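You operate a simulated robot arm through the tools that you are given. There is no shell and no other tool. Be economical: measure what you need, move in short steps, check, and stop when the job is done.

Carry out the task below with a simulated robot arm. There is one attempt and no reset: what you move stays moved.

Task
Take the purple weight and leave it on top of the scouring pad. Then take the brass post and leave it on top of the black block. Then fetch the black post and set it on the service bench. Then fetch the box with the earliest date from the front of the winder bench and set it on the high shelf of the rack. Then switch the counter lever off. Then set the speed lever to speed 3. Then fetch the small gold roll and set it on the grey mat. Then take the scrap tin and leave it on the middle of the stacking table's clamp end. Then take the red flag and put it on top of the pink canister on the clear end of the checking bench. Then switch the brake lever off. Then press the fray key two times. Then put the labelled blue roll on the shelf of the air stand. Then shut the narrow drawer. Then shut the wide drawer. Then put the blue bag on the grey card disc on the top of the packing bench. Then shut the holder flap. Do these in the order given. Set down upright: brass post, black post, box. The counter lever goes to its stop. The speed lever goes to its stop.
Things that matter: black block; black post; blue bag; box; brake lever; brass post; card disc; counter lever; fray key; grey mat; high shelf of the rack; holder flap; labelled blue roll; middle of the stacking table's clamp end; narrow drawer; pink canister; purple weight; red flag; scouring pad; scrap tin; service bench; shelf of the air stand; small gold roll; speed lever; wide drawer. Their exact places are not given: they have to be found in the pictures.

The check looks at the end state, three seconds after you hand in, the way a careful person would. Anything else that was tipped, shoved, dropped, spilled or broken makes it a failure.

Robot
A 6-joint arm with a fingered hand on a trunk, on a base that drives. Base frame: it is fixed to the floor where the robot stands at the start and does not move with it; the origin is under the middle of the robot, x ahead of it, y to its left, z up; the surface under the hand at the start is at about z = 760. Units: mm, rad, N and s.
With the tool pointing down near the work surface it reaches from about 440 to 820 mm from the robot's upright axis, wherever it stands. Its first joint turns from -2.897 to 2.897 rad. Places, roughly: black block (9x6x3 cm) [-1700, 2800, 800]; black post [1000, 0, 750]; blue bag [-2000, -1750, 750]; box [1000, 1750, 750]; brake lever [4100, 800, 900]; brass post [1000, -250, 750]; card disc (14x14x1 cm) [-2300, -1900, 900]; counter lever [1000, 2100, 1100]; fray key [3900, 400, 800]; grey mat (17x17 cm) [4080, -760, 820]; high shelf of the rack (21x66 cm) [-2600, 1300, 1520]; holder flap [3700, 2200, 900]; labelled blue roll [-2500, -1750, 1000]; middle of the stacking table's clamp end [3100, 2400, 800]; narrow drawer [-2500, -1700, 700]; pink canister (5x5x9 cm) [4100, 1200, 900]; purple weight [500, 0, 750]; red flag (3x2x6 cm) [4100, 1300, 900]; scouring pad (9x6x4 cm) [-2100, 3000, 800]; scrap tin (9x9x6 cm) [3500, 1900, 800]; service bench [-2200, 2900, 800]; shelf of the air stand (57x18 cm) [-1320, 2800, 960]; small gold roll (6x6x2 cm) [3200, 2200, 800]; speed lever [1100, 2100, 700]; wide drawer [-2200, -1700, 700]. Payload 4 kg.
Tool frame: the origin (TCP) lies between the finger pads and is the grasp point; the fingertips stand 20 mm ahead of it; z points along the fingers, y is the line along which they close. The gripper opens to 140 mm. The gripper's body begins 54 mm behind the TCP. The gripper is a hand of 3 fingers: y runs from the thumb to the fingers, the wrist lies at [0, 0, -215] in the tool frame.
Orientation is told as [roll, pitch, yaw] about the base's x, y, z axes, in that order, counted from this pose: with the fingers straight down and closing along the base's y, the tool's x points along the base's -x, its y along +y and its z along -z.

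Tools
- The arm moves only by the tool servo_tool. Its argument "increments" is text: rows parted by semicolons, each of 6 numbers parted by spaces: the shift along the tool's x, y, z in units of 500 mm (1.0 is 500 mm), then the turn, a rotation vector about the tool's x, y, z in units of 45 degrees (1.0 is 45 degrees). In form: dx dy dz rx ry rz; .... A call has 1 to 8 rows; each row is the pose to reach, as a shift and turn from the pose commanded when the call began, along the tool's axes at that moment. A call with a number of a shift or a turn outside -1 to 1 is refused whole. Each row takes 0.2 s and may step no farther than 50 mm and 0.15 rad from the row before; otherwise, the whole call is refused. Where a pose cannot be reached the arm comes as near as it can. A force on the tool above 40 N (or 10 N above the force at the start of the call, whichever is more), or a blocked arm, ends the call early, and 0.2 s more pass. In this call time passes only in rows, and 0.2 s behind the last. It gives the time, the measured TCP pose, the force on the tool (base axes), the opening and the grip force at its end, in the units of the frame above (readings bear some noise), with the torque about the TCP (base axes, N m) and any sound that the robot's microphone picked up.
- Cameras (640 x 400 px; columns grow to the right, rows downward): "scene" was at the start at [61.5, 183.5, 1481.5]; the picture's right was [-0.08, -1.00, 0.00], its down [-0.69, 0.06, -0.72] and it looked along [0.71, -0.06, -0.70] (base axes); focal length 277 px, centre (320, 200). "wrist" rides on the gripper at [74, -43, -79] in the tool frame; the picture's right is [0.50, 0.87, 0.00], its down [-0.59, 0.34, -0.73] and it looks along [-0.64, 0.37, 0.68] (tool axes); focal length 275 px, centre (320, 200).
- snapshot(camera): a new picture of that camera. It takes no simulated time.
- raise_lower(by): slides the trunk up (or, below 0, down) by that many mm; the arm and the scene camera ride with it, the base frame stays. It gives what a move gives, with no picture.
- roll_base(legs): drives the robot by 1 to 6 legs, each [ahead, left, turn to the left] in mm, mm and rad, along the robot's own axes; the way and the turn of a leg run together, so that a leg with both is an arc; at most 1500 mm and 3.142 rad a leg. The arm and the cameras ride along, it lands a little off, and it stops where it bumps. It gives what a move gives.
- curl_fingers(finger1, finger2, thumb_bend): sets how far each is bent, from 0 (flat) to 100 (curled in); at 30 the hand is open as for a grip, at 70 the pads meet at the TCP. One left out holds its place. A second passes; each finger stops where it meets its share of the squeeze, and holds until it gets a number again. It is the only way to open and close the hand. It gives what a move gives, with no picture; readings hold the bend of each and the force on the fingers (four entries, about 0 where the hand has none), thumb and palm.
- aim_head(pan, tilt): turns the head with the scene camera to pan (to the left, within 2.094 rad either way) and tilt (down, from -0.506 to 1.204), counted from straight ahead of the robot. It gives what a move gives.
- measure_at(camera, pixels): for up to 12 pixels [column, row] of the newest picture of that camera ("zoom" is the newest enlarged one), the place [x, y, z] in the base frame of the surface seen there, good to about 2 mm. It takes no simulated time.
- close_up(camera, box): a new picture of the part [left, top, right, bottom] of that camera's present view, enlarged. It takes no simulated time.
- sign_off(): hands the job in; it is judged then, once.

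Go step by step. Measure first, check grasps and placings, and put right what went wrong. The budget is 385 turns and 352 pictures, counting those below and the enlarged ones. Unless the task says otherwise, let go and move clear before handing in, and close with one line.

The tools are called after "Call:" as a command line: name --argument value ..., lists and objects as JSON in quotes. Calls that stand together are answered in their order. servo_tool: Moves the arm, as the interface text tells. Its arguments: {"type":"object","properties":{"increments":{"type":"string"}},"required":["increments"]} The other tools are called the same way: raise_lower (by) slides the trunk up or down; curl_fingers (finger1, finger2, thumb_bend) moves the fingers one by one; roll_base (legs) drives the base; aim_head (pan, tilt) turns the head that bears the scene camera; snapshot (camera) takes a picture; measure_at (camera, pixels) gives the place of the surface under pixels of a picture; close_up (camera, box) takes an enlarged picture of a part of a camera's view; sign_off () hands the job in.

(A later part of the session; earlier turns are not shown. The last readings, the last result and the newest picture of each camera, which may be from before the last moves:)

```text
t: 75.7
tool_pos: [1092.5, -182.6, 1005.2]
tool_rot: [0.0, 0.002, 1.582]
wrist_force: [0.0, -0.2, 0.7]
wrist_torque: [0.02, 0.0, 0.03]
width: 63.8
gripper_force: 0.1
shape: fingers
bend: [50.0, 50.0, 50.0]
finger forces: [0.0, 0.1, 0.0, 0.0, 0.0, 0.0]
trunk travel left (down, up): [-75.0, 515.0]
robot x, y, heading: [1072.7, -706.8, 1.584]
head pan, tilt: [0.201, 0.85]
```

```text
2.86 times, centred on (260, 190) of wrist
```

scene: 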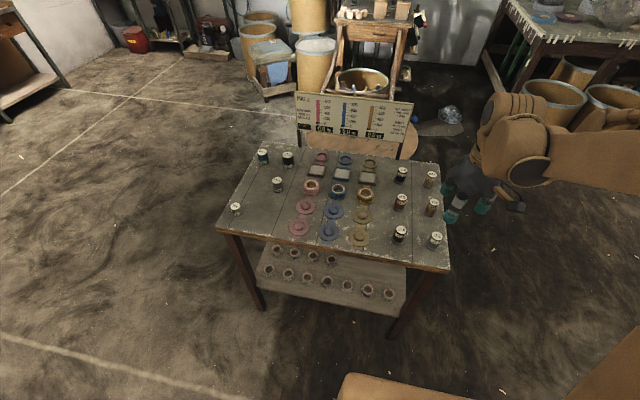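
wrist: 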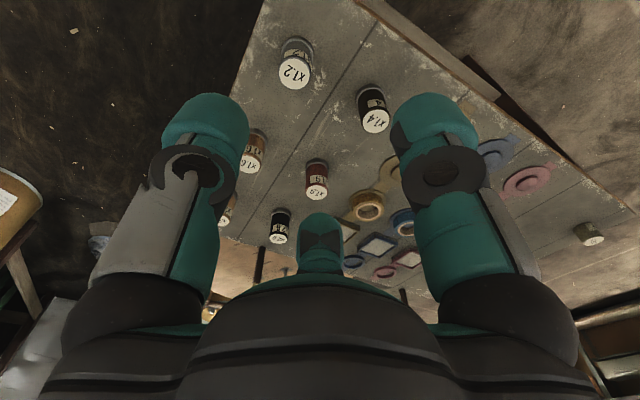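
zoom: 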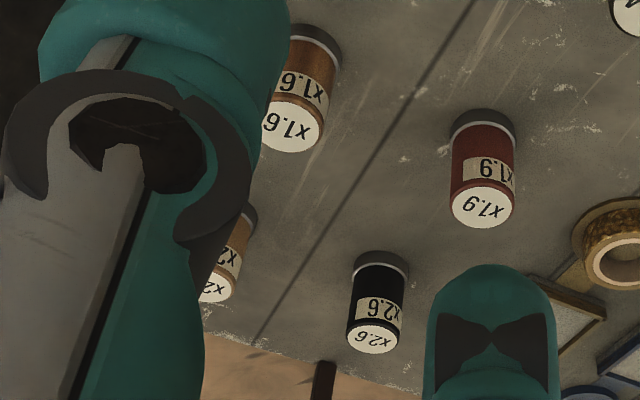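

The x1.4 post has a yellowish metallic rim (dark reflections) — a brass post, matching the rough place y≈-250; x2.6 is the black post. Measure both tops.

Call:
measure_at --camera "scene" --pixels '[[401.5, 230.3], [400, 241], [403, 171], [401, 182], [431, 175], [432, 202], [436, 236], [402, 196]]'

Call:
measure_at --camera "wrist" --pixels '[[375, 120], [279, 237]]'

```text
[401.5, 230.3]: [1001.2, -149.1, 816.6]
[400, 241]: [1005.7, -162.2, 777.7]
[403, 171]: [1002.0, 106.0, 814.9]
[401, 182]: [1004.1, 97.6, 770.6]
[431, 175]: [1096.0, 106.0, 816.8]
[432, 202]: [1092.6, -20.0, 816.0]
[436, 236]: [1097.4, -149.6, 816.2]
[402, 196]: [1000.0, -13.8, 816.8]
```

```text
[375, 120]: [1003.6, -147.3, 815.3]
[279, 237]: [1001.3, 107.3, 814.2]
```

Brass at (1002,-148), black at (1002,107). Move over the brass post with fingers at 46 and descend partway.

Call:
curl_fingers --finger1 45 --finger2 45 --thumb_bend 45

Call:
servo_tool --increments "-0.036 0.08 0 0 0 0; -0.072 0.16 0.02 0 0 0; -0.072 0.18 0.1 0 0 0; -0.072 0.18 0.19 0 0 0; -0.072 0.18 0.27 0 0 0"

Call:
snapshot --camera "wrist"

```text
t: 76.7
tool_pos: [1092.6, -183.2, 1004.9]
tool_rot: [0.0, -0.002, 1.582]
wrist_force: [0.8, 0.1, 0.1]
wrist_torque: [0.02, 0.01, 0.02]
width: 79.2
gripper_force: 0.0
shape: fingers
bend: [45.0, 45.0, 45.0]
finger forces: [0.0, 0.0, 0.0, 0.0, 0.1, 0.0]
trunk travel left (down, up): [-75.0, 515.0]
robot x, y, heading: [1070.7, -708.1, 1.581]
head pan, tilt: [0.201, 0.85]
```

```text
t: 77.9
tool_pos: [1002.4, -146.7, 872.4]
tool_rot: [-0.001, 0.003, 1.58]
wrist_force: [0.5, 0.4, -0.5]
wrist_torque: [0.03, 0.01, -0.01]
width: 79.2
gripper_force: 0.0
shape: fingers
bend: [45.0, 45.0, 45.0]
finger forces: [0.0, 0.0, 0.1, 0.1, 0.0, 0.0]
trunk travel left (down, up): [-75.0, 515.0]
robot x, y, heading: [1074.2, -704.4, 1.579]
head pan, tilt: [0.201, 0.85]
```

```text
311 pictures are left
```

wrist: 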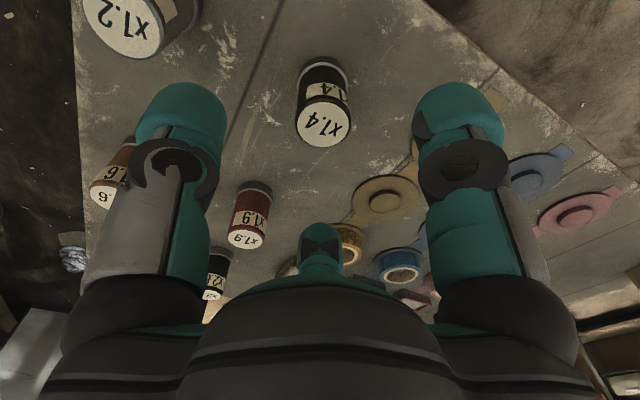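

Post x1.4 is centred (323,123). Descend 80 mm and close.

Call:
servo_tool --increments "0 0 0.09 0 0 0; 0 0 0.164 0 0 0"

Call:
curl_fingers --finger1 70 --finger2 70 --thumb_bend 70

Call:
snapshot --camera "wrist"

```text
t: 78.5
tool_pos: [1004.9, -150.0, 789.1]
tool_rot: [0.002, 0.0, 1.582]
wrist_force: [-0.2, 0.4, 0.9]
wrist_torque: [-0.02, 0.0, 0.0]
width: 79.5
gripper_force: 0.1
shape: fingers
bend: [45.0, 45.0, 45.0]
finger forces: [0.0, 0.1, 0.1, 0.1, 0.0, 0.1]
trunk travel left (down, up): [-75.0, 515.0]
robot x, y, heading: [1071.6, -705.5, 1.583]
head pan, tilt: [0.201, 0.85]
```

```text
t: 79.5
tool_pos: [1004.6, -151.4, 788.4]
tool_rot: [-0.001, 0.0, 1.581]
wrist_force: [0.1, 0.3, 1.0]
wrist_torque: [0.01, -0.01, -0.01]
width: 23.9
gripper_force: 14.9
shape: fingers
bend: [62.0, 62.0, 65.0]
finger forces: [9.1, 8.5, 0.0, 0.0, 11.3, 0.0]
trunk travel left (down, up): [-75.0, 515.0]
robot x, y, heading: [1073.8, -706.9, 1.579]
head pan, tilt: [0.201, 0.85]
```

```text
310 pictures are left
```

wrist: 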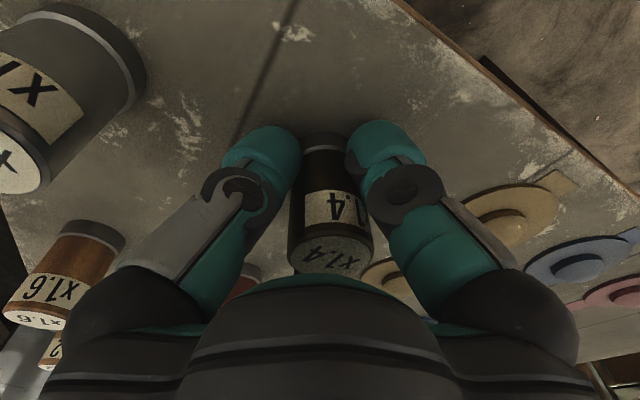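

Gripped. Lift 215 mm and drive to the service bench facing the black block.

Call:
servo_tool --increments "0 0 -0.09 0 0 0; 0 0 -0.18 0 0 0; 0 0 -0.27 0 0 0; 0 0 -0.36 0 0 0; 0 0 -0.44 0 0 0"

Call:
roll_base --legs '[[0, 1480, 0], [1440, 620, 0], [1440, 620, -0.01]]'

Call:
aim_head --pan 0.1 --tilt 0.8

Call:
snapshot --camera "scene"

```text
t: 80.7
tool_pos: [1002.1, -147.2, 1008.2]
tool_rot: [-0.001, 0.001, 1.582]
wrist_force: [-1.1, -0.8, -2.2]
wrist_torque: [0.01, -0.01, -0.01]
width: 23.7
gripper_force: 14.4
shape: fingers
bend: [62.0, 62.0, 65.0]
finger forces: [9.0, 9.0, 0.0, 0.0, 11.3, 0.1]
trunk travel left (down, up): [-75.0, 515.0]
robot x, y, heading: [1069.6, -705.5, 1.585]
head pan, tilt: [0.201, 0.85]
```

```text
refused: leg 2 is longer than a leg can be; nothing moved
```

```text
t: 81.4
tool_pos: [1002.2, -147.6, 1007.3]
tool_rot: [0.0, 0.001, 1.58]
wrist_force: [-0.9, -0.2, -0.9]
wrist_torque: [0.0, -0.03, -0.02]
width: 23.8
gripper_force: 14.8
shape: fingers
bend: [62.0, 62.0, 65.0]
finger forces: [9.2, 9.0, 0.0, 0.1, 11.2, 0.1]
trunk travel left (down, up): [-75.0, 515.0]
robot x, y, heading: [1074.1, -707.4, 1.583]
head pan, tilt: [0.099, 0.799]
```

```text
309 pictures are left
```

scene: 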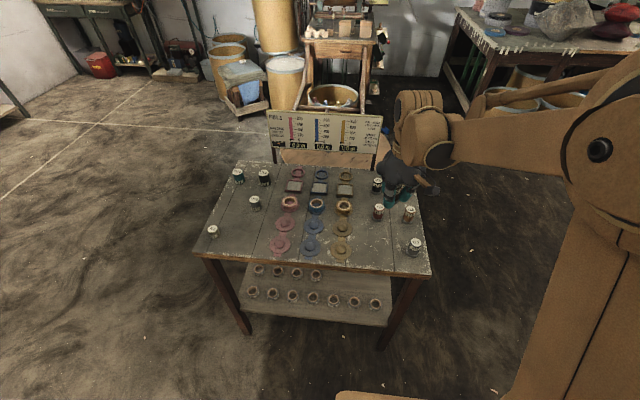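

Leg too long (1500 limit); split it into shorter legs.

Call:
roll_base --legs '[[0, 1480, 0], [960, 410, 0], [960, 410, 0], [950, 410, -0.01]]'

Call:
snapshot --camera "scene"

```text
t: 103.7
tool_pos: [-1768.1, 2687.6, 1006.7]
tool_rot: [-0.001, 0.0, 1.561]
wrist_force: [-0.1, 0.1, -2.5]
wrist_torque: [0.01, 0.0, 0.02]
width: 24.0
gripper_force: 14.4
shape: fingers
bend: [62.0, 62.0, 65.0]
finger forces: [9.1, 9.0, 0.1, 0.1, 11.1, 0.0]
trunk travel left (down, up): [-75.0, 515.0]
robot x, y, heading: [-1709.0, 2124.3, 1.556]
head pan, tilt: [0.099, 0.799]
```

```text
308 pictures are left
```

scene: 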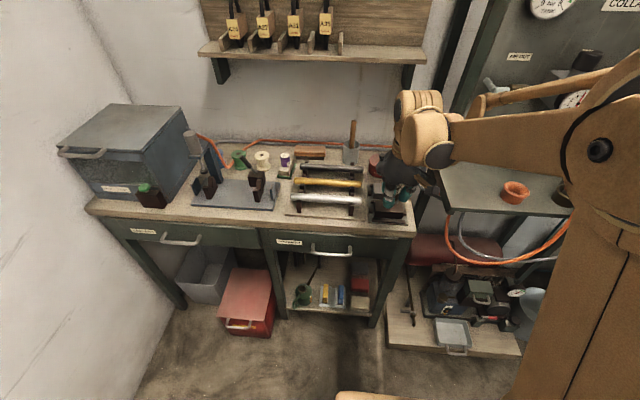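

Call:
close_up --camera "scene" --box '[340, 160, 430, 240]'

Call:
snapshot --camera "wrist"

Call:
close_up --camera "scene" --box '[90, 130, 430, 240]'

```text
5.00 times, centred on (385, 200) of scene
```

zoom: 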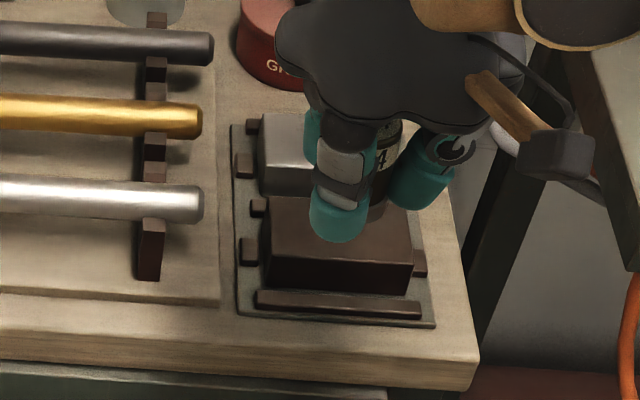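

```text
306 pictures are left
```

wrist: 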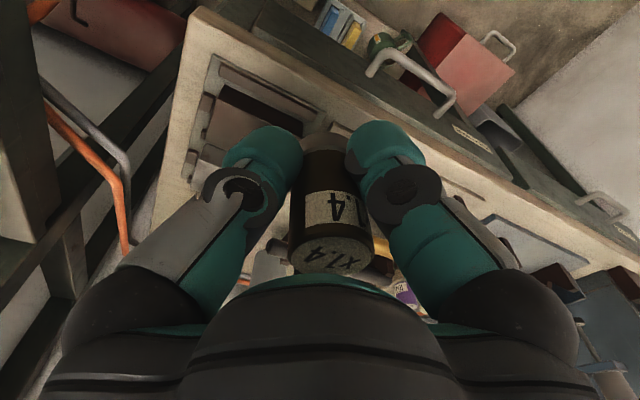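

```text
1.88 times, centred on (260, 185) of scene
```

zoom: 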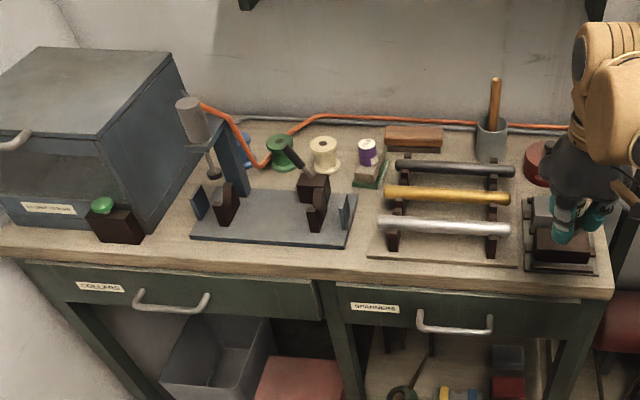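

Call:
measure_at --camera "scene" --pixels '[[376, 202], [376, 209], [402, 211], [382, 210], [395, 210], [390, 200]]'

Call:
measure_at --camera "zoom" --pixels '[[145, 235], [190, 240], [185, 205], [195, 185], [165, 225], [120, 250], [340, 180], [362, 225], [455, 150], [540, 160]]'

```text
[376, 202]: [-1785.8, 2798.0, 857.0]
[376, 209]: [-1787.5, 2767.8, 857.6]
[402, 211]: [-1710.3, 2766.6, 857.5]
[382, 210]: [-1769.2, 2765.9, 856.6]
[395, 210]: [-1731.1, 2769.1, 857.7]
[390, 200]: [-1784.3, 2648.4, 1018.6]
```

```text
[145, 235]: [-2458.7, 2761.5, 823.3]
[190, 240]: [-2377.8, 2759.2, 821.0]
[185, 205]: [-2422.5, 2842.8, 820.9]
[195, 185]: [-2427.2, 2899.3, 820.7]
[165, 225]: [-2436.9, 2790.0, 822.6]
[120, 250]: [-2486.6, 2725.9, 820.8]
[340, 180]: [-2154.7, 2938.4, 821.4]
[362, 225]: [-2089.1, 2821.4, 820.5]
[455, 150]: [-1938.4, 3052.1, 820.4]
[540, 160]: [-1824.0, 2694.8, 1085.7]
```

Block top spans x -1795..-1705, y≈2760..2817, z 857. Move over its centre (-1749, 2788) and down to 915.

Call:
servo_tool --increments "-0.09 -0.02 0 0 0 0; -0.18 -0.035 0 0 0 0; -0.201 -0.035 0.09 0 0 0; -0.201 -0.035 0.18 0 0 0"

Call:
close_up --camera "scene" --box '[340, 150, 430, 230]'

Call:
snapshot --camera "wrist"

```text
t: 104.7
tool_pos: [-1753.0, 2787.1, 916.4]
tool_rot: [-0.001, -0.001, 1.564]
wrist_force: [0.3, -0.5, -1.9]
wrist_torque: [0.03, -0.01, -0.02]
width: 23.8
gripper_force: 14.8
shape: fingers
bend: [62.0, 62.0, 65.0]
finger forces: [9.1, 9.1, 0.0, 0.0, 11.1, 0.0]
trunk travel left (down, up): [-75.0, 515.0]
robot x, y, heading: [-1707.4, 2130.6, 1.562]
head pan, tilt: [0.099, 0.799]
```

```text
5.00 times, centred on (385, 190) of scene
```

zoom: 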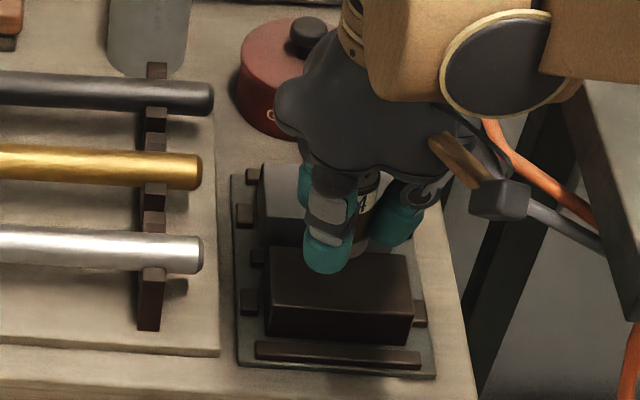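

```text
303 pictures are left
```

wrist: 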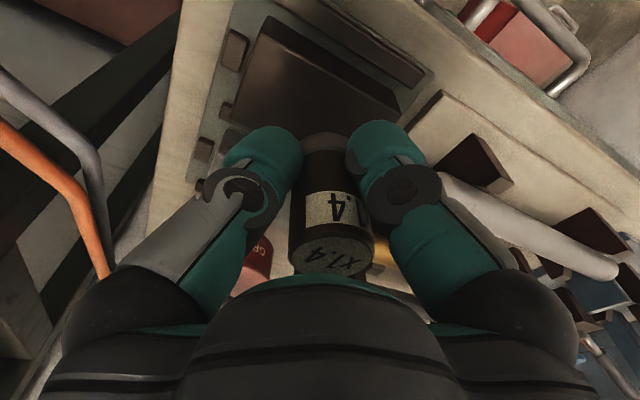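

Well positioned. Lower to contact in small steps, then release.

Call:
servo_tool --increments "0 -0.006 0.04 0 0 0; -0.002 -0.006 0.054 0 0 0; -0.002 -0.006 0.06 0 0 0"

```text
t: 105.5
tool_pos: [-1748.8, 2788.9, 886.9]
tool_rot: [0.002, 0.0, 1.561]
wrist_force: [-0.8, 0.2, -1.9]
wrist_torque: [0.0, -0.03, 0.01]
width: 23.8
gripper_force: 14.5
shape: fingers
bend: [62.0, 62.0, 65.0]
finger forces: [9.1, 9.1, 0.0, 0.1, 11.1, 0.0]
trunk travel left (down, up): [-75.0, 515.0]
robot x, y, heading: [-1706.6, 2128.5, 1.561]
head pan, tilt: [0.099, 0.799]
```

Call:
servo_tool --increments "0 0 0.003 0 0 0; 0 0 0.006 0 0 0"

```text
t: 106.1
tool_pos: [-1747.3, 2789.8, 884.6]
tool_rot: [0.002, 0.0, 1.563]
wrist_force: [1.3, 0.1, -2.5]
wrist_torque: [-0.02, 0.0, 0.0]
width: 23.7
gripper_force: 14.3
shape: fingers
bend: [62.0, 62.0, 65.0]
finger forces: [9.1, 9.2, 0.0, 0.0, 11.1, 0.0]
trunk travel left (down, up): [-75.0, 515.0]
robot x, y, heading: [-1707.1, 2126.5, 1.559]
head pan, tilt: [0.099, 0.799]
```

Call:
servo_tool --increments "0 0 0.003 0 0 0; 0 0 0.006 0 0 0"

Call:
close_up --camera "scene" --box '[365, 170, 415, 220]'

```text
t: 106.7
tool_pos: [-1747.2, 2788.7, 883.0]
tool_rot: [-0.001, -0.001, 1.564]
wrist_force: [2.1, 4.6, 20.2]
wrist_torque: [0.06, 0.09, -0.03]
width: 23.6
gripper_force: 19.4
shape: fingers
bend: [62.0, 62.0, 65.0]
finger forces: [11.5, 13.8, 0.0, 0.0, 13.5, 0.0]
trunk travel left (down, up): [-75.0, 515.0]
robot x, y, heading: [-1710.1, 2130.6, 1.561]
head pan, tilt: [0.099, 0.799]
```

```text
8.00 times, centred on (390, 195) of scene
```

zoom: 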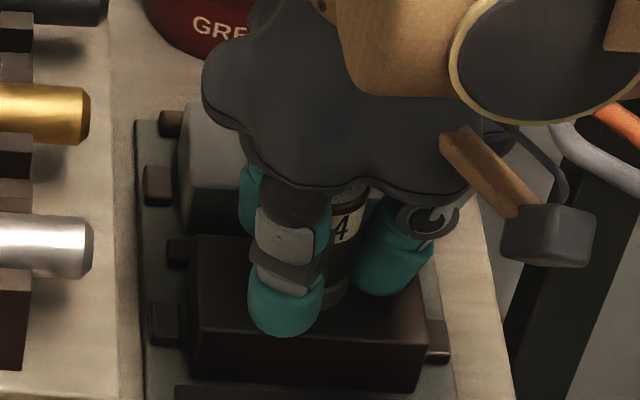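

Firm contact (20 N). Release, then lift slowly.

Call:
servo_tool --increments "0 0 -0.002 0 0 0"

Call:
curl_fingers --finger1 45 --finger2 45 --thumb_bend 45

Call:
servo_tool --increments "0 0 -0.03 0 0 0; 0 0 -0.1 0 0 0; 0 0 -0.19 0 0 0; 0.09 0 -0.22 0 0 0; 0.18 0 -0.24 0 0 0; 0.27 0 -0.24 0 0 0"

Call:
close_up --camera "scene" --box '[340, 150, 430, 230]'

```text
t: 107.1
tool_pos: [-1747.2, 2788.1, 882.6]
tool_rot: [-0.001, 0.0, 1.562]
wrist_force: [2.1, 4.3, 12.7]
wrist_torque: [0.1, 0.11, -0.03]
width: 23.1
gripper_force: 18.6
shape: fingers
bend: [62.0, 62.0, 65.0]
finger forces: [10.8, 13.1, 0.1, 0.0, 12.7, 0.0]
trunk travel left (down, up): [-75.0, 515.0]
robot x, y, heading: [-1703.4, 2123.9, 1.567]
head pan, tilt: [0.099, 0.799]
```

```text
t: 108.1
tool_pos: [-1748.1, 2788.8, 882.5]
tool_rot: [0.001, 0.0, 1.563]
wrist_force: [-0.9, -0.9, 0.7]
wrist_torque: [0.05, 0.07, 0.1]
width: 78.7
gripper_force: 0.4
shape: fingers
bend: [45.0, 45.0, 45.0]
finger forces: [0.1, 1.5, 0.0, 0.1, 0.0, 0.0]
trunk travel left (down, up): [-75.0, 515.0]
robot x, y, heading: [-1707.4, 2124.3, 1.556]
head pan, tilt: [0.099, 0.799]
```

```text
t: 109.5
tool_pos: [-1747.3, 2652.4, 1000.6]
tool_rot: [0.0, 0.001, 1.561]
wrist_force: [0.4, -0.5, -0.6]
wrist_torque: [-0.02, 0.0, 0.01]
width: 78.8
gripper_force: 0.1
shape: fingers
bend: [45.0, 45.0, 45.0]
finger forces: [0.1, 0.1, 0.1, 0.0, 0.0, 0.0]
trunk travel left (down, up): [-75.0, 515.0]
robot x, y, heading: [-1705.5, 2125.9, 1.562]
head pan, tilt: [0.099, 0.799]
```

```text
5.00 times, centred on (385, 190) of scene
```

zoom: 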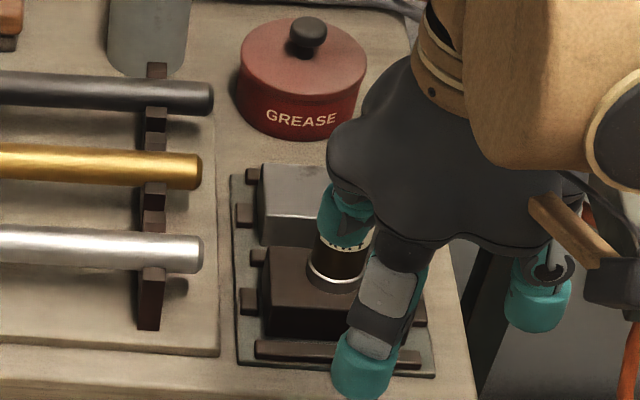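

Brass post stands on the block. Drive back to the post table for the black post (x2.6).

Call:
roll_base --legs '[[-943, -433, 0], [-943, -433, 0], [-943, -433, 0], [0, -1470, 0.015], [90, 0, 0]]'

Call:
aim_head --pan 0.1 --tilt 0.85

Call:
snapshot --camera "scene"

```text
t: 132.3
tool_pos: [1093.4, 58.4, 1000.7]
tool_rot: [-0.002, 0.001, 1.63]
wrist_force: [0.3, 0.9, 0.9]
wrist_torque: [-0.01, -0.04, -0.02]
width: 79.0
gripper_force: 0.0
shape: fingers
bend: [45.0, 45.0, 45.0]
finger forces: [0.0, 0.0, 0.0, 0.0, 0.1, 0.0]
trunk travel left (down, up): [-75.0, 515.0]
robot x, y, heading: [1168.5, -465.8, 1.633]
head pan, tilt: [0.099, 0.799]
```

```text
t: 132.9
tool_pos: [1095.2, 58.5, 999.4]
tool_rot: [0.001, -0.001, 1.63]
wrist_force: [-0.3, 1.0, 0.3]
wrist_torque: [0.03, -0.03, 0.01]
width: 79.1
gripper_force: 0.1
shape: fingers
bend: [45.0, 45.0, 45.0]
finger forces: [0.1, 0.0, 0.0, 0.0, 0.0, 0.0]
trunk travel left (down, up): [-75.0, 515.0]
robot x, y, heading: [1170.3, -465.6, 1.633]
head pan, tilt: [0.099, 0.85]
```

```text
300 pictures are left
```

scene: 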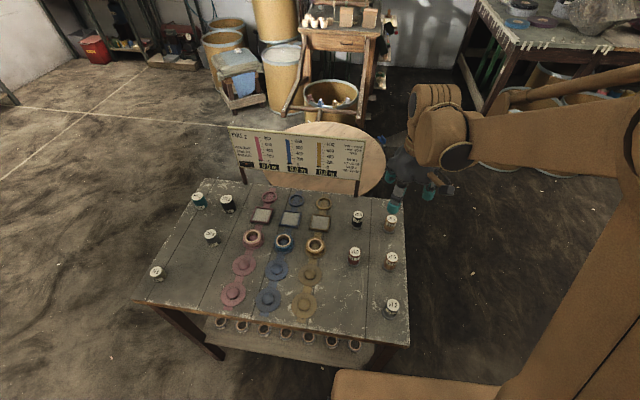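

Call:
measure_at --camera "scene" --pixels '[[358, 214.5], [391, 220], [354, 251], [392, 257]]'

Call:
close_up --camera "scene" --box '[335, 195, 415, 275]'

Call:
measure_at --camera "zoom" --pixels '[[241, 92], [408, 140], [220, 277]]'

```text
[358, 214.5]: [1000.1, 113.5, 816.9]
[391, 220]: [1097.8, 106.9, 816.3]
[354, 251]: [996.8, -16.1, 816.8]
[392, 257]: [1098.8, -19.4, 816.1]
```

```text
5.00 times, centred on (375, 235) of scene
```

zoom: 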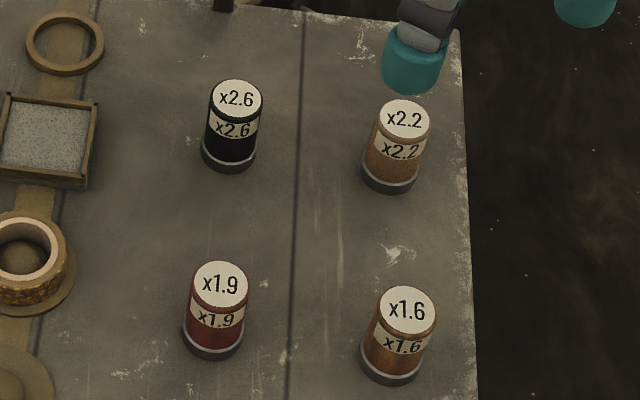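

```text
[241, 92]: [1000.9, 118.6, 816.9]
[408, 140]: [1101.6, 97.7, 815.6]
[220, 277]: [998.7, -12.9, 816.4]
```

Black post top at (1000,113). Move over it and descend partway.

Call:
servo_tool --increments "-0.05 0.08 0 0 0 0; -0.1 0.155 0.02 0 0 0; -0.12 0.181 0.08 0 0 0; -0.12 0.181 0.17 0 0 0; -0.12 0.181 0.255 0 0 0"

Call:
snapshot --camera "wrist"

```text
t: 134.1
tool_pos: [998.5, 112.0, 869.7]
tool_rot: [-0.001, -0.002, 1.63]
wrist_force: [0.1, 0.3, 0.7]
wrist_torque: [-0.03, -0.01, 0.0]
width: 79.3
gripper_force: 0.1
shape: fingers
bend: [45.0, 45.0, 45.0]
finger forces: [0.1, 0.0, 0.1, 0.0, 0.0, 0.1]
trunk travel left (down, up): [-75.0, 515.0]
robot x, y, heading: [1171.4, -463.1, 1.629]
head pan, tilt: [0.099, 0.85]
```

```text
298 pictures are left
```

wrist: 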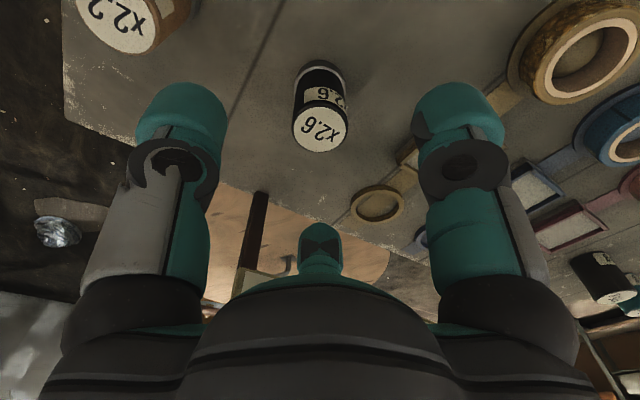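

Call:
servo_tool --increments "0 0 0.09 0 0 0; 0 0 0.16 0 0 0"

Call:
curl_fingers --finger1 70 --finger2 70 --thumb_bend 70

Call:
servo_tool --increments "0 0 -0.09 0 0 0; 0 0 -0.18 0 0 0; 0 0 -0.27 0 0 0; 0 0 -0.36 0 0 0; 0 0 -0.44 0 0 0"

Call:
snapshot --camera "wrist"

```text
t: 134.7
tool_pos: [998.9, 112.9, 789.6]
tool_rot: [0.0, 0.0, 1.63]
wrist_force: [0.8, -0.2, -1.2]
wrist_torque: [0.01, 0.01, -0.01]
width: 79.2
gripper_force: 0.0
shape: fingers
bend: [45.0, 45.0, 45.0]
finger forces: [0.0, 0.1, 0.1, 0.0, 0.0, 0.2]
trunk travel left (down, up): [-75.0, 515.0]
robot x, y, heading: [1168.4, -464.6, 1.632]
head pan, tilt: [0.099, 0.85]
```

```text
t: 135.7
tool_pos: [998.3, 111.7, 789.8]
tool_rot: [0.0, -0.001, 1.631]
wrist_force: [0.8, -0.1, 0.8]
wrist_torque: [0.02, -0.05, 0.0]
width: 25.2
gripper_force: 16.4
shape: fingers
bend: [63.0, 62.0, 63.0]
finger forces: [9.2, 9.3, 0.0, 0.0, 14.8, 0.0]
trunk travel left (down, up): [-75.0, 515.0]
robot x, y, heading: [1167.8, -466.9, 1.63]
head pan, tilt: [0.099, 0.85]
```

```text
t: 136.9
tool_pos: [1002.4, 113.5, 1014.1]
tool_rot: [0.0, 0.001, 1.631]
wrist_force: [-0.3, 0.0, -1.8]
wrist_torque: [0.0, -0.01, -0.03]
width: 24.7
gripper_force: 16.4
shape: fingers
bend: [63.0, 62.0, 63.0]
finger forces: [9.4, 9.4, 0.0, 0.0, 14.5, 0.0]
trunk travel left (down, up): [-75.0, 515.0]
robot x, y, heading: [1171.8, -462.9, 1.635]
head pan, tilt: [0.099, 0.85]
```

```text
297 pictures are left
```

wrist: 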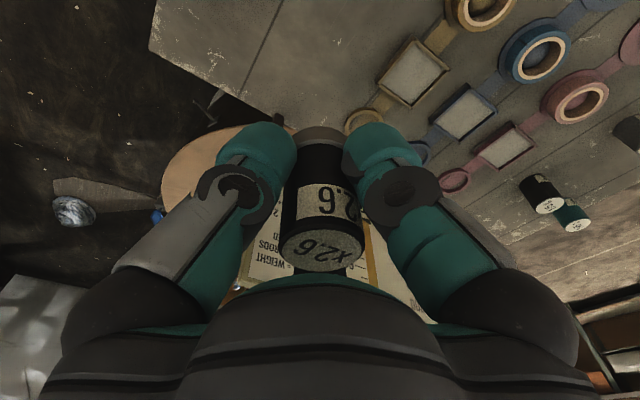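

Black post held. Back off, and drive to the service bench at its left part, where bench space at around (-2430,2800) looked free.

Call:
roll_base --legs '[[-250, 0, -0.06], [0, 1480, 0], [960, 620, 0], [960, 620, 0], [900, 620, 0]]'

Call:
aim_head --pan 0.1 --tilt 0.75

Call:
snapshot --camera "scene"

```text
t: 161.5
tool_pos: [-2078.1, 2779.2, 1012.4]
tool_rot: [0.0, -0.001, 1.525]
wrist_force: [-0.3, -0.3, -2.8]
wrist_torque: [0.02, 0.03, -0.03]
width: 24.9
gripper_force: 16.4
shape: fingers
bend: [63.0, 62.0, 63.0]
finger forces: [9.6, 9.4, 0.0, 0.0, 14.6, 0.1]
trunk travel left (down, up): [-75.0, 515.0]
robot x, y, heading: [-1972.6, 2179.4, 1.528]
head pan, tilt: [0.099, 0.85]
```

```text
t: 162.1
tool_pos: [-2078.1, 2778.5, 1012.3]
tool_rot: [0.0, -0.001, 1.525]
wrist_force: [-0.7, -0.8, -1.6]
wrist_torque: [0.01, 0.02, -0.01]
width: 24.7
gripper_force: 16.2
shape: fingers
bend: [63.0, 62.0, 63.0]
finger forces: [9.6, 9.4, 0.1, 0.0, 14.6, 0.1]
trunk travel left (down, up): [-75.0, 515.0]
robot x, y, heading: [-1973.0, 2187.6, 1.529]
head pan, tilt: [0.099, 0.75]
```

```text
296 pictures are left
```

scene: 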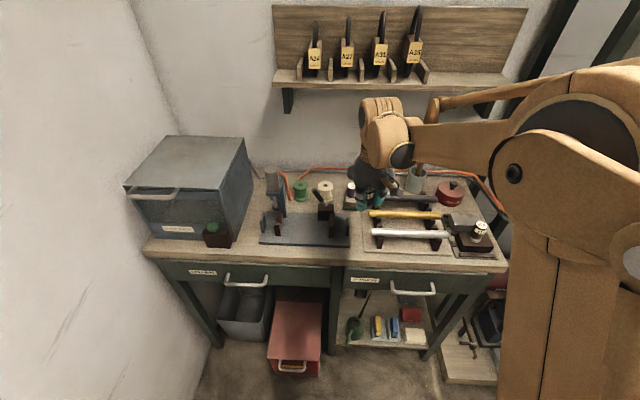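

Call:
close_up --camera "scene" --box '[180, 160, 300, 260]'

Call:
measure_at --camera "zoom" --pixels '[[280, 160], [260, 250], [300, 200], [255, 200], [310, 260], [285, 250], [235, 300], [215, 270], [240, 215], [315, 330], [350, 170]]'

```text
4.00 times, centred on (240, 210) of scene
```

zoom: 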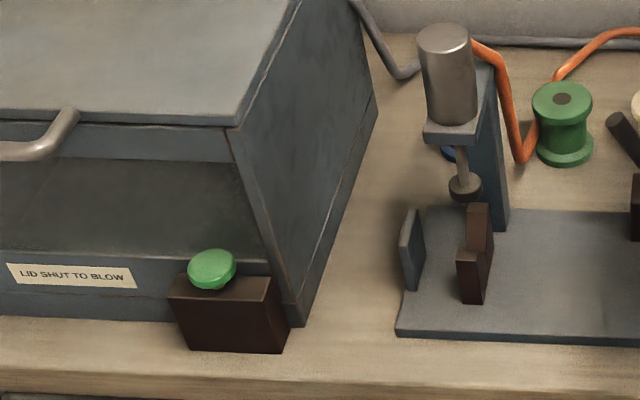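

```text
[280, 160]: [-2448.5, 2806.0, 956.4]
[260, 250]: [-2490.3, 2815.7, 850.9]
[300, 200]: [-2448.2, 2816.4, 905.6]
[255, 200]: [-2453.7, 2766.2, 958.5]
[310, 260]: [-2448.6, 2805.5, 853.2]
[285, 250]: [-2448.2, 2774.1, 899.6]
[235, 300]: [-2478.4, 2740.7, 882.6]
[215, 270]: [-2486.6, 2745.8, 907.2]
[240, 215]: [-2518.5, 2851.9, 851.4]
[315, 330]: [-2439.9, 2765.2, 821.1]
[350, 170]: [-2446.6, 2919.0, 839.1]
```

Call:
measure_at --camera "zoom" --pixels '[[395, 345], [500, 338], [500, 346], [500, 365], [500, 375], [500, 382], [400, 370], [380, 280], [375, 220], [560, 190], [620, 345], [620, 375]]'

Call:
close_up --camera "scene" --box '[330, 170, 450, 270]'

```text
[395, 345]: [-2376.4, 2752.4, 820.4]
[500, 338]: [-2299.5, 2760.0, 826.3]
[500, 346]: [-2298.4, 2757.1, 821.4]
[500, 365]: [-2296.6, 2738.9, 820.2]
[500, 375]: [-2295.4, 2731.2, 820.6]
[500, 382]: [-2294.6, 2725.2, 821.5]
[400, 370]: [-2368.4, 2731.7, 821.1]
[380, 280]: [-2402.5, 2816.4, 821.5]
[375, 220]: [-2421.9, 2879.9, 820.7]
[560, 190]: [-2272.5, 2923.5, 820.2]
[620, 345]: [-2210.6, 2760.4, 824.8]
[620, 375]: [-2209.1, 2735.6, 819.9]
```

```text
4.00 times, centred on (390, 220) of scene
```

zoom: 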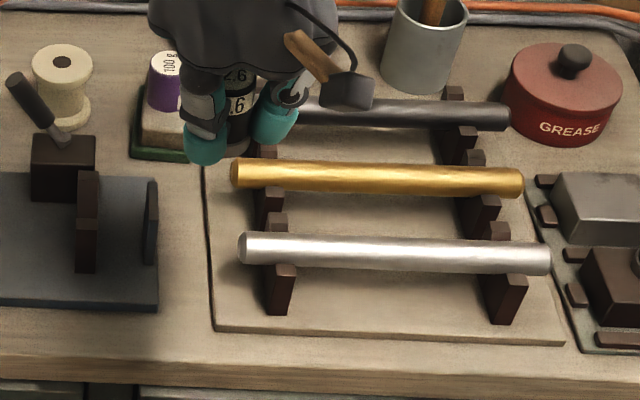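

The gap between fixture plate and rack plate at zoom (185,310) is ~50 mm wide bare bench; measure its bounds.

Call:
measure_at --camera "zoom" --pixels '[[156, 290], [163, 290], [206, 290], [216, 290], [185, 290], [185, 320], [185, 365], [185, 378], [300, 338], [300, 325], [156, 305], [185, 250]]'

```text
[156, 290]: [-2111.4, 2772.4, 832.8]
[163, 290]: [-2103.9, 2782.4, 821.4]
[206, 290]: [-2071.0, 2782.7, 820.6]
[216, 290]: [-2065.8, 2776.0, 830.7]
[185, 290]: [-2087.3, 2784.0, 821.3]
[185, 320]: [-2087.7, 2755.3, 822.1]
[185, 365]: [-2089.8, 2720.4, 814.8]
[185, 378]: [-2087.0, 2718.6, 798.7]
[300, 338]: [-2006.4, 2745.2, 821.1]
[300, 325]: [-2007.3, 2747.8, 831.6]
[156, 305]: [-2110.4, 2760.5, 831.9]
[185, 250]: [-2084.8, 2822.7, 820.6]
```

The bench is crowded; the good bare spot is the crossing at (-2089,2748), but plates there are 11 mm high, so I need a higher grip. I'll set the post briefly on the flat grey block (top z 857, centre ≈(-1752,2862)), regrip ~15 mm higher.

Call:
servo_tool --increments "-0.025 -0.09 0 0 0 0; -0.05 -0.18 0 0 0 0; -0.075 -0.27 0 0 0 0; -0.1 -0.36 0 0 0 0; -0.13 -0.45 0 0 0 0; -0.16 -0.54 0 0 0 0; -0.194 -0.62 0 0 0 0; -0.194 -0.644 0.08 0 0 0"

Call:
snapshot --camera "wrist"

Call:
snapshot --camera "scene"

```text
t: 163.9
tool_pos: [-1748.1, 2863.8, 972.0]
tool_rot: [0.001, -0.001, 1.524]
wrist_force: [0.1, -0.1, -3.4]
wrist_torque: [-0.01, -0.01, 0.01]
width: 24.7
gripper_force: 17.1
shape: fingers
bend: [63.0, 62.0, 63.0]
finger forces: [9.4, 9.6, 0.1, 0.0, 14.3, 0.0]
trunk travel left (down, up): [-75.0, 515.0]
robot x, y, heading: [-1973.2, 2185.6, 1.528]
head pan, tilt: [0.099, 0.75]
```

```text
293 pictures are left
```

wrist: 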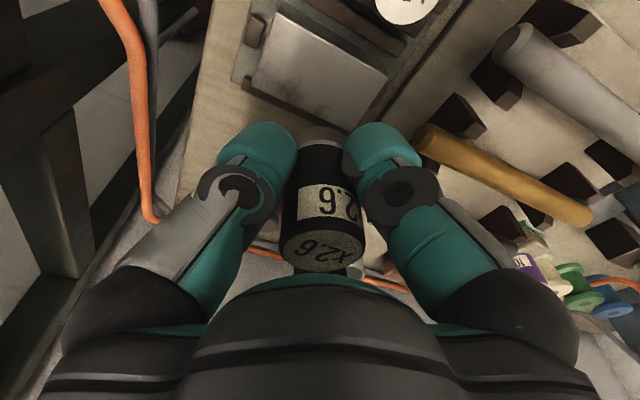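

```text
292 pictures are left
```

scene: 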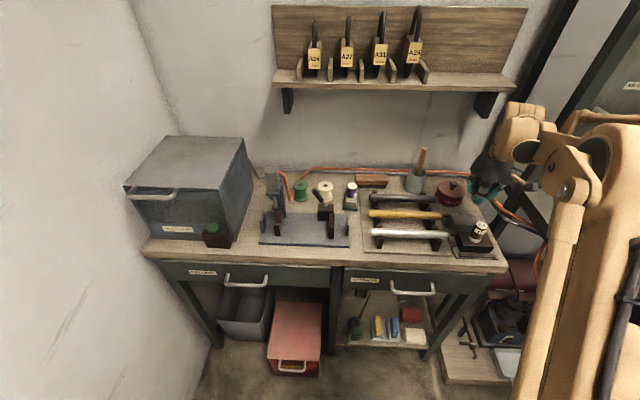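

Call:
measure_at --camera "wrist" --pixels '[[284, 20], [380, 78], [258, 85], [320, 70], [352, 118], [300, 112]]'

Call:
close_up --camera "scene" --box '[430, 170, 530, 260]'

Call:
measure_at --camera "zoom" --pixels '[[100, 195], [150, 165], [165, 225], [245, 235], [235, 180], [175, 195]]'

```text
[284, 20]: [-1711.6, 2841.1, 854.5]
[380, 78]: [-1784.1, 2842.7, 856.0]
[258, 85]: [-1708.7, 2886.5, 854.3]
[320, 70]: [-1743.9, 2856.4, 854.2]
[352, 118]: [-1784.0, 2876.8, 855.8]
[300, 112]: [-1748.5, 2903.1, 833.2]
```

```text
4.44 times, centred on (480, 215) of scene
```

zoom: 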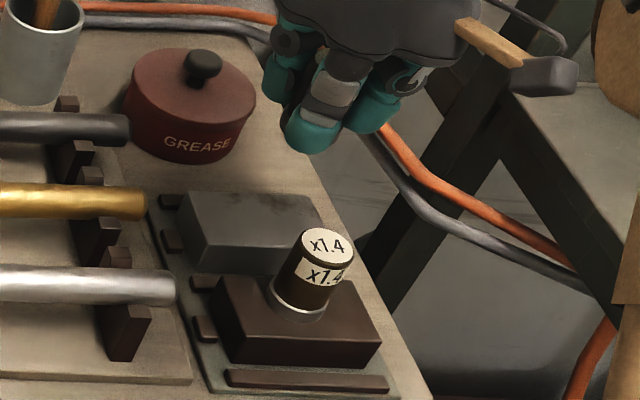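

```text
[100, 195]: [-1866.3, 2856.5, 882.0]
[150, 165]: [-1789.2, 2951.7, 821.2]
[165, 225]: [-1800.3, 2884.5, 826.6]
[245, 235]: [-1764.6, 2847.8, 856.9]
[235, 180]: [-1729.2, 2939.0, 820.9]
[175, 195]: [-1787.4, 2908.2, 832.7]
```

There's actually a bare bench area right of the grease tin (zoom (265,165)). Measure whether it suffices—then no regrip is needed.

Call:
measure_at --camera "zoom" --pixels '[[255, 195], [270, 165], [295, 180], [305, 195], [255, 110], [250, 150], [200, 160], [130, 110], [190, 80], [515, 90], [510, 110], [285, 165]]'

```text
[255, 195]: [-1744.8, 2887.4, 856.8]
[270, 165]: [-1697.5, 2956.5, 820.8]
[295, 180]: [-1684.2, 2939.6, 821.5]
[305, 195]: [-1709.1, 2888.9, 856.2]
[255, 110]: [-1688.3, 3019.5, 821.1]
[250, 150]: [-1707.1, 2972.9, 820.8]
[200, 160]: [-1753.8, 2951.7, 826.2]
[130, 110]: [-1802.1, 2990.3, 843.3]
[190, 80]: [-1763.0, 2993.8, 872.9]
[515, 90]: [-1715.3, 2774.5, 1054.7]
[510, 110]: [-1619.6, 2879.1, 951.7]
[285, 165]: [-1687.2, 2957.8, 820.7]
```

Finger clearance next to the grease tin is too tight; proceed with the regrip on the grey block, now centred under the hand.

Call:
servo_tool --increments "0 0 0.09 0 0 0; 0 0 0.16 0 0 0; 0 0 0.172 0 0 0"

Call:
servo_tool --increments "0 0 0.004 0 0 0; 0 0 0.008 0 0 0"

```text
t: 164.7
tool_pos: [-1750.7, 2860.9, 885.8]
tool_rot: [0.0, -0.001, 1.525]
wrist_force: [1.8, 0.9, 3.6]
wrist_torque: [0.04, 0.03, -0.04]
width: 24.8
gripper_force: 17.9
shape: fingers
bend: [63.0, 62.0, 63.0]
finger forces: [9.7, 10.4, 0.0, 0.0, 15.2, 0.0]
trunk travel left (down, up): [-75.0, 515.0]
robot x, y, heading: [-1969.2, 2185.8, 1.527]
head pan, tilt: [0.099, 0.75]
```

```text
t: 165.3
tool_pos: [-1751.5, 2859.0, 884.8]
tool_rot: [-0.002, -0.004, 1.526]
wrist_force: [7.5, 11.7, 36.6]
wrist_torque: [0.31, -0.11, -0.07]
width: 23.8
gripper_force: 24.8
shape: fingers
bend: [63.0, 62.0, 63.0]
finger forces: [12.2, 16.7, 0.1, 0.0, 20.9, 0.1]
trunk travel left (down, up): [-75.0, 515.0]
robot x, y, heading: [-1972.8, 2184.3, 1.527]
head pan, tilt: [0.099, 0.75]
```

Back off the press, open slightly, raise 16 mm, and regrip.

Call:
servo_tool --increments "0 0 -0.004 0 0 0; 0 0 -0.006 0 0 0"

Call:
curl_fingers --finger1 52 --finger2 52 --thumb_bend 52

Call:
servo_tool --increments "0 0 -0.016 0 0 0; 0 0 -0.032 0 0 0"

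Call:
curl_fingers --finger1 70 --finger2 70 --thumb_bend 70

Call:
snapshot --camera "wrist"

```text
t: 165.9
tool_pos: [-1750.7, 2859.5, 885.1]
tool_rot: [-0.001, 0.0, 1.526]
wrist_force: [3.5, 2.7, 9.0]
wrist_torque: [0.04, 0.01, -0.02]
width: 24.3
gripper_force: 20.0
shape: fingers
bend: [63.0, 62.0, 63.0]
finger forces: [11.8, 10.8, 0.1, 0.1, 17.2, 0.0]
trunk travel left (down, up): [-75.0, 515.0]
robot x, y, heading: [-1974.8, 2183.2, 1.524]
head pan, tilt: [0.099, 0.75]
```

```text
t: 166.9
tool_pos: [-1751.0, 2861.4, 886.3]
tool_rot: [0.0, 0.0, 1.525]
wrist_force: [0.2, -0.5, -0.5]
wrist_torque: [-0.04, 0.02, 0.01]
width: 57.0
gripper_force: 0.0
shape: fingers
bend: [52.0, 52.0, 52.0]
finger forces: [0.1, 0.0, 0.0, 0.1, 0.1, 0.1]
trunk travel left (down, up): [-75.0, 515.0]
robot x, y, heading: [-1975.2, 2186.2, 1.525]
head pan, tilt: [0.099, 0.75]
```

```text
t: 167.5
tool_pos: [-1752.4, 2860.5, 901.9]
tool_rot: [0.001, 0.0, 1.526]
wrist_force: [0.3, -0.3, -0.6]
wrist_torque: [-0.01, -0.03, -0.03]
width: 57.1
gripper_force: 0.0
shape: fingers
bend: [52.0, 52.0, 52.0]
finger forces: [0.1, 0.0, 0.0, 0.0, 0.0, 0.0]
trunk travel left (down, up): [-75.0, 515.0]
robot x, y, heading: [-1971.8, 2184.2, 1.525]
head pan, tilt: [0.099, 0.75]
```

```text
t: 168.5
tool_pos: [-1751.2, 2861.1, 901.6]
tool_rot: [-0.001, 0.0, 1.526]
wrist_force: [0.6, 0.5, 0.6]
wrist_torque: [0.03, 0.01, 0.01]
width: 25.6
gripper_force: 15.3
shape: fingers
bend: [63.0, 62.0, 63.0]
finger forces: [9.2, 9.0, 0.0, 0.0, 14.5, 0.0]
trunk travel left (down, up): [-75.0, 515.0]
robot x, y, heading: [-1972.1, 2184.8, 1.528]
head pan, tilt: [0.099, 0.75]
```

```text
290 pictures are left
```

wrist: 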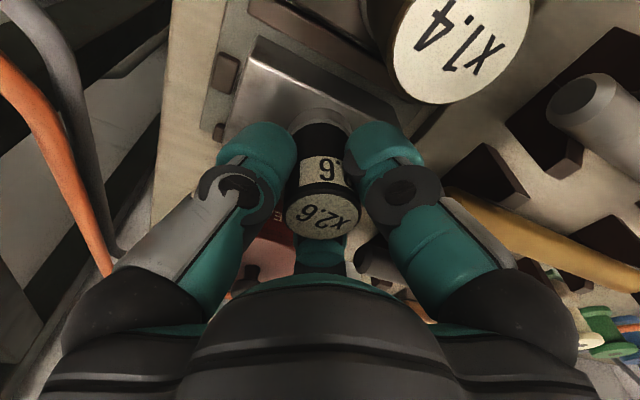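

Regripped 45 mm above post bottom. Lift and move over the crossing spot (-2089,2748).

Call:
servo_tool --increments "0 0 -0.09 0 0 0; 0 0 -0.18 0 0 0; 0.03 0.08 -0.2 0 0 0; 0.06 0.17 -0.2 0 0 0; 0.09 0.26 -0.2 0 0 0; 0.12 0.35 -0.2 0 0 0; 0.15 0.44 -0.2 0 0 0; 0.18 0.53 -0.2 0 0 0"

Call:
servo_tool --increments "0.04 0.08 0 0 0 0; 0.075 0.136 0 0 0 0; 0.075 0.136 0.08 0 0 0"

Call:
close_up --camera "scene" --box '[320, 180, 420, 270]'

Call:
snapshot --camera "wrist"

```text
t: 170.3
tool_pos: [-2023.9, 2781.4, 1002.4]
tool_rot: [-0.001, -0.001, 1.525]
wrist_force: [-0.3, 0.2, -0.9]
wrist_torque: [-0.02, 0.0, 0.01]
width: 25.4
gripper_force: 15.9
shape: fingers
bend: [62.0, 62.0, 64.0]
finger forces: [9.3, 8.8, 0.0, 0.0, 14.2, 0.0]
trunk travel left (down, up): [-75.0, 515.0]
robot x, y, heading: [-1975.3, 2186.0, 1.526]
head pan, tilt: [0.099, 0.75]
```

```text
t: 171.1
tool_pos: [-2091.5, 2748.0, 961.3]
tool_rot: [0.0, 0.0, 1.526]
wrist_force: [0.3, 0.7, -1.2]
wrist_torque: [-0.03, -0.01, 0.02]
width: 25.4
gripper_force: 16.5
shape: fingers
bend: [62.0, 62.0, 64.0]
finger forces: [9.2, 8.7, 0.0, 0.0, 14.1, 0.1]
trunk travel left (down, up): [-75.0, 515.0]
robot x, y, heading: [-1974.6, 2185.5, 1.524]
head pan, tilt: [0.099, 0.75]
```

```text
4.44 times, centred on (370, 225) of scene
```

zoom: 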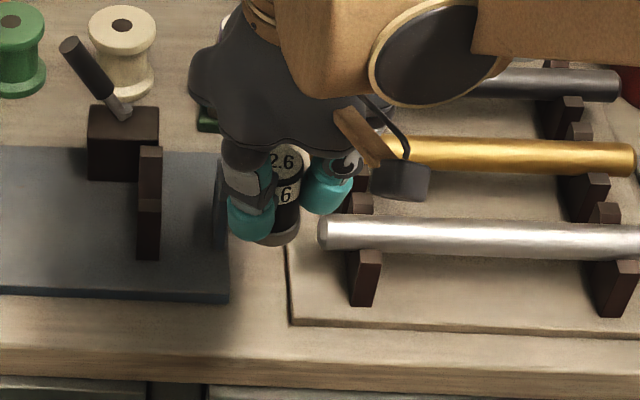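

```text
288 pictures are left
```

wrist: 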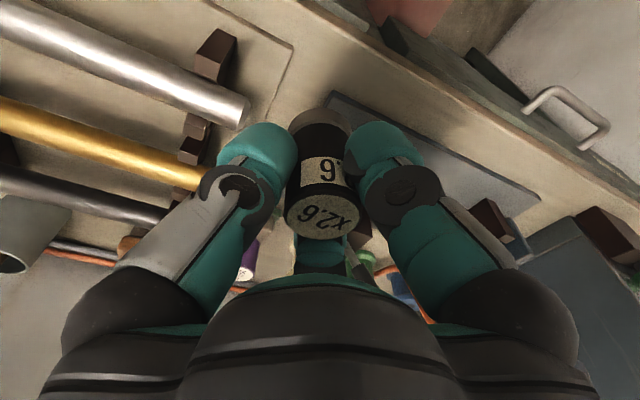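

Call:
measure_at --camera "wrist" --pixels '[[290, 44], [293, 60], [333, 96], [330, 80], [245, 105], [245, 120], [300, 85]]'

Call:
measure_at --camera "zoom" --pixels '[[322, 235], [295, 320], [226, 298], [235, 270], [285, 270], [280, 205]]'

```text
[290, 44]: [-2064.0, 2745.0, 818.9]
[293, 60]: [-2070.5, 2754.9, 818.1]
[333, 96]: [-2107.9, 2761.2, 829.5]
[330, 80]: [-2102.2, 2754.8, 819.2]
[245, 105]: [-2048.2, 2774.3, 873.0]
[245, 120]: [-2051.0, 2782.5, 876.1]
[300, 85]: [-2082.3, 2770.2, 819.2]
```

```text
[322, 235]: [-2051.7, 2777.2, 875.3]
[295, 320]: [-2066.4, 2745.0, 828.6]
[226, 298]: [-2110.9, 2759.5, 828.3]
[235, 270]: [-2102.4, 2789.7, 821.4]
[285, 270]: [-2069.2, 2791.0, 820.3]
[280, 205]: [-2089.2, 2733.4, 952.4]
```

Spot verified; shift 4 mm toward front for thumb clearance from the silver rod, and lower to just above the bench.

Call:
servo_tool --increments "0.008 -0.005 0.08 0 0 0; 0.008 -0.005 0.15 0 0 0; 0.008 -0.005 0.184 0 0 0"

Call:
servo_tool --increments "0 0 0.004 0 0 0; 0 0 0.007 0 0 0"

Call:
close_up --camera "scene" --box '[340, 200, 400, 260]'

```text
t: 171.9
tool_pos: [-2084.6, 2743.4, 872.6]
tool_rot: [-0.001, 0.0, 1.526]
wrist_force: [-6.7, 3.2, 24.0]
wrist_torque: [0.16, -0.21, 0.06]
width: 24.8
gripper_force: 23.7
shape: fingers
bend: [62.0, 62.0, 64.0]
finger forces: [12.3, 12.7, 0.0, 0.1, 22.1, 0.0]
trunk travel left (down, up): [-75.0, 515.0]
robot x, y, heading: [-1972.8, 2184.2, 1.525]
head pan, tilt: [0.099, 0.75]
```

```text
t: 172.4
tool_pos: [-2086.5, 2743.3, 869.2]
tool_rot: [0.001, -0.002, 1.528]
wrist_force: [-3.1, 1.2, 34.1]
wrist_torque: [0.07, -0.51, -0.03]
width: 24.3
gripper_force: 28.0
shape: fingers
bend: [62.0, 62.0, 65.0]
finger forces: [12.9, 11.5, 0.1, 0.0, 30.1, 0.1]
trunk travel left (down, up): [-75.0, 515.0]
robot x, y, heading: [-1975.0, 2184.1, 1.526]
head pan, tilt: [0.099, 0.75]
stopped in row 2: the force on the tool passed its limit at 42 N (the readings are from after the stop); the commanded pose is now the measured one
```

```text
6.67 times, centred on (370, 230) of scene
```

zoom: 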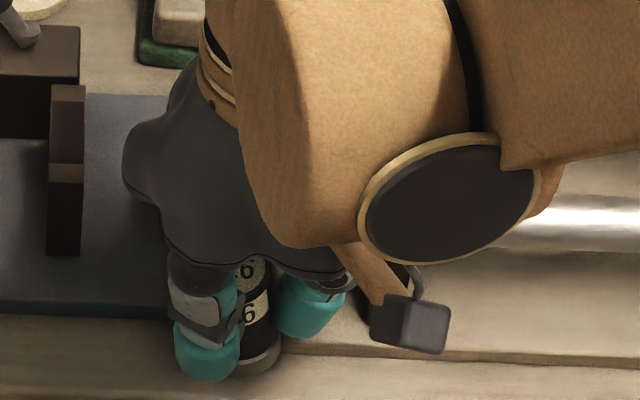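

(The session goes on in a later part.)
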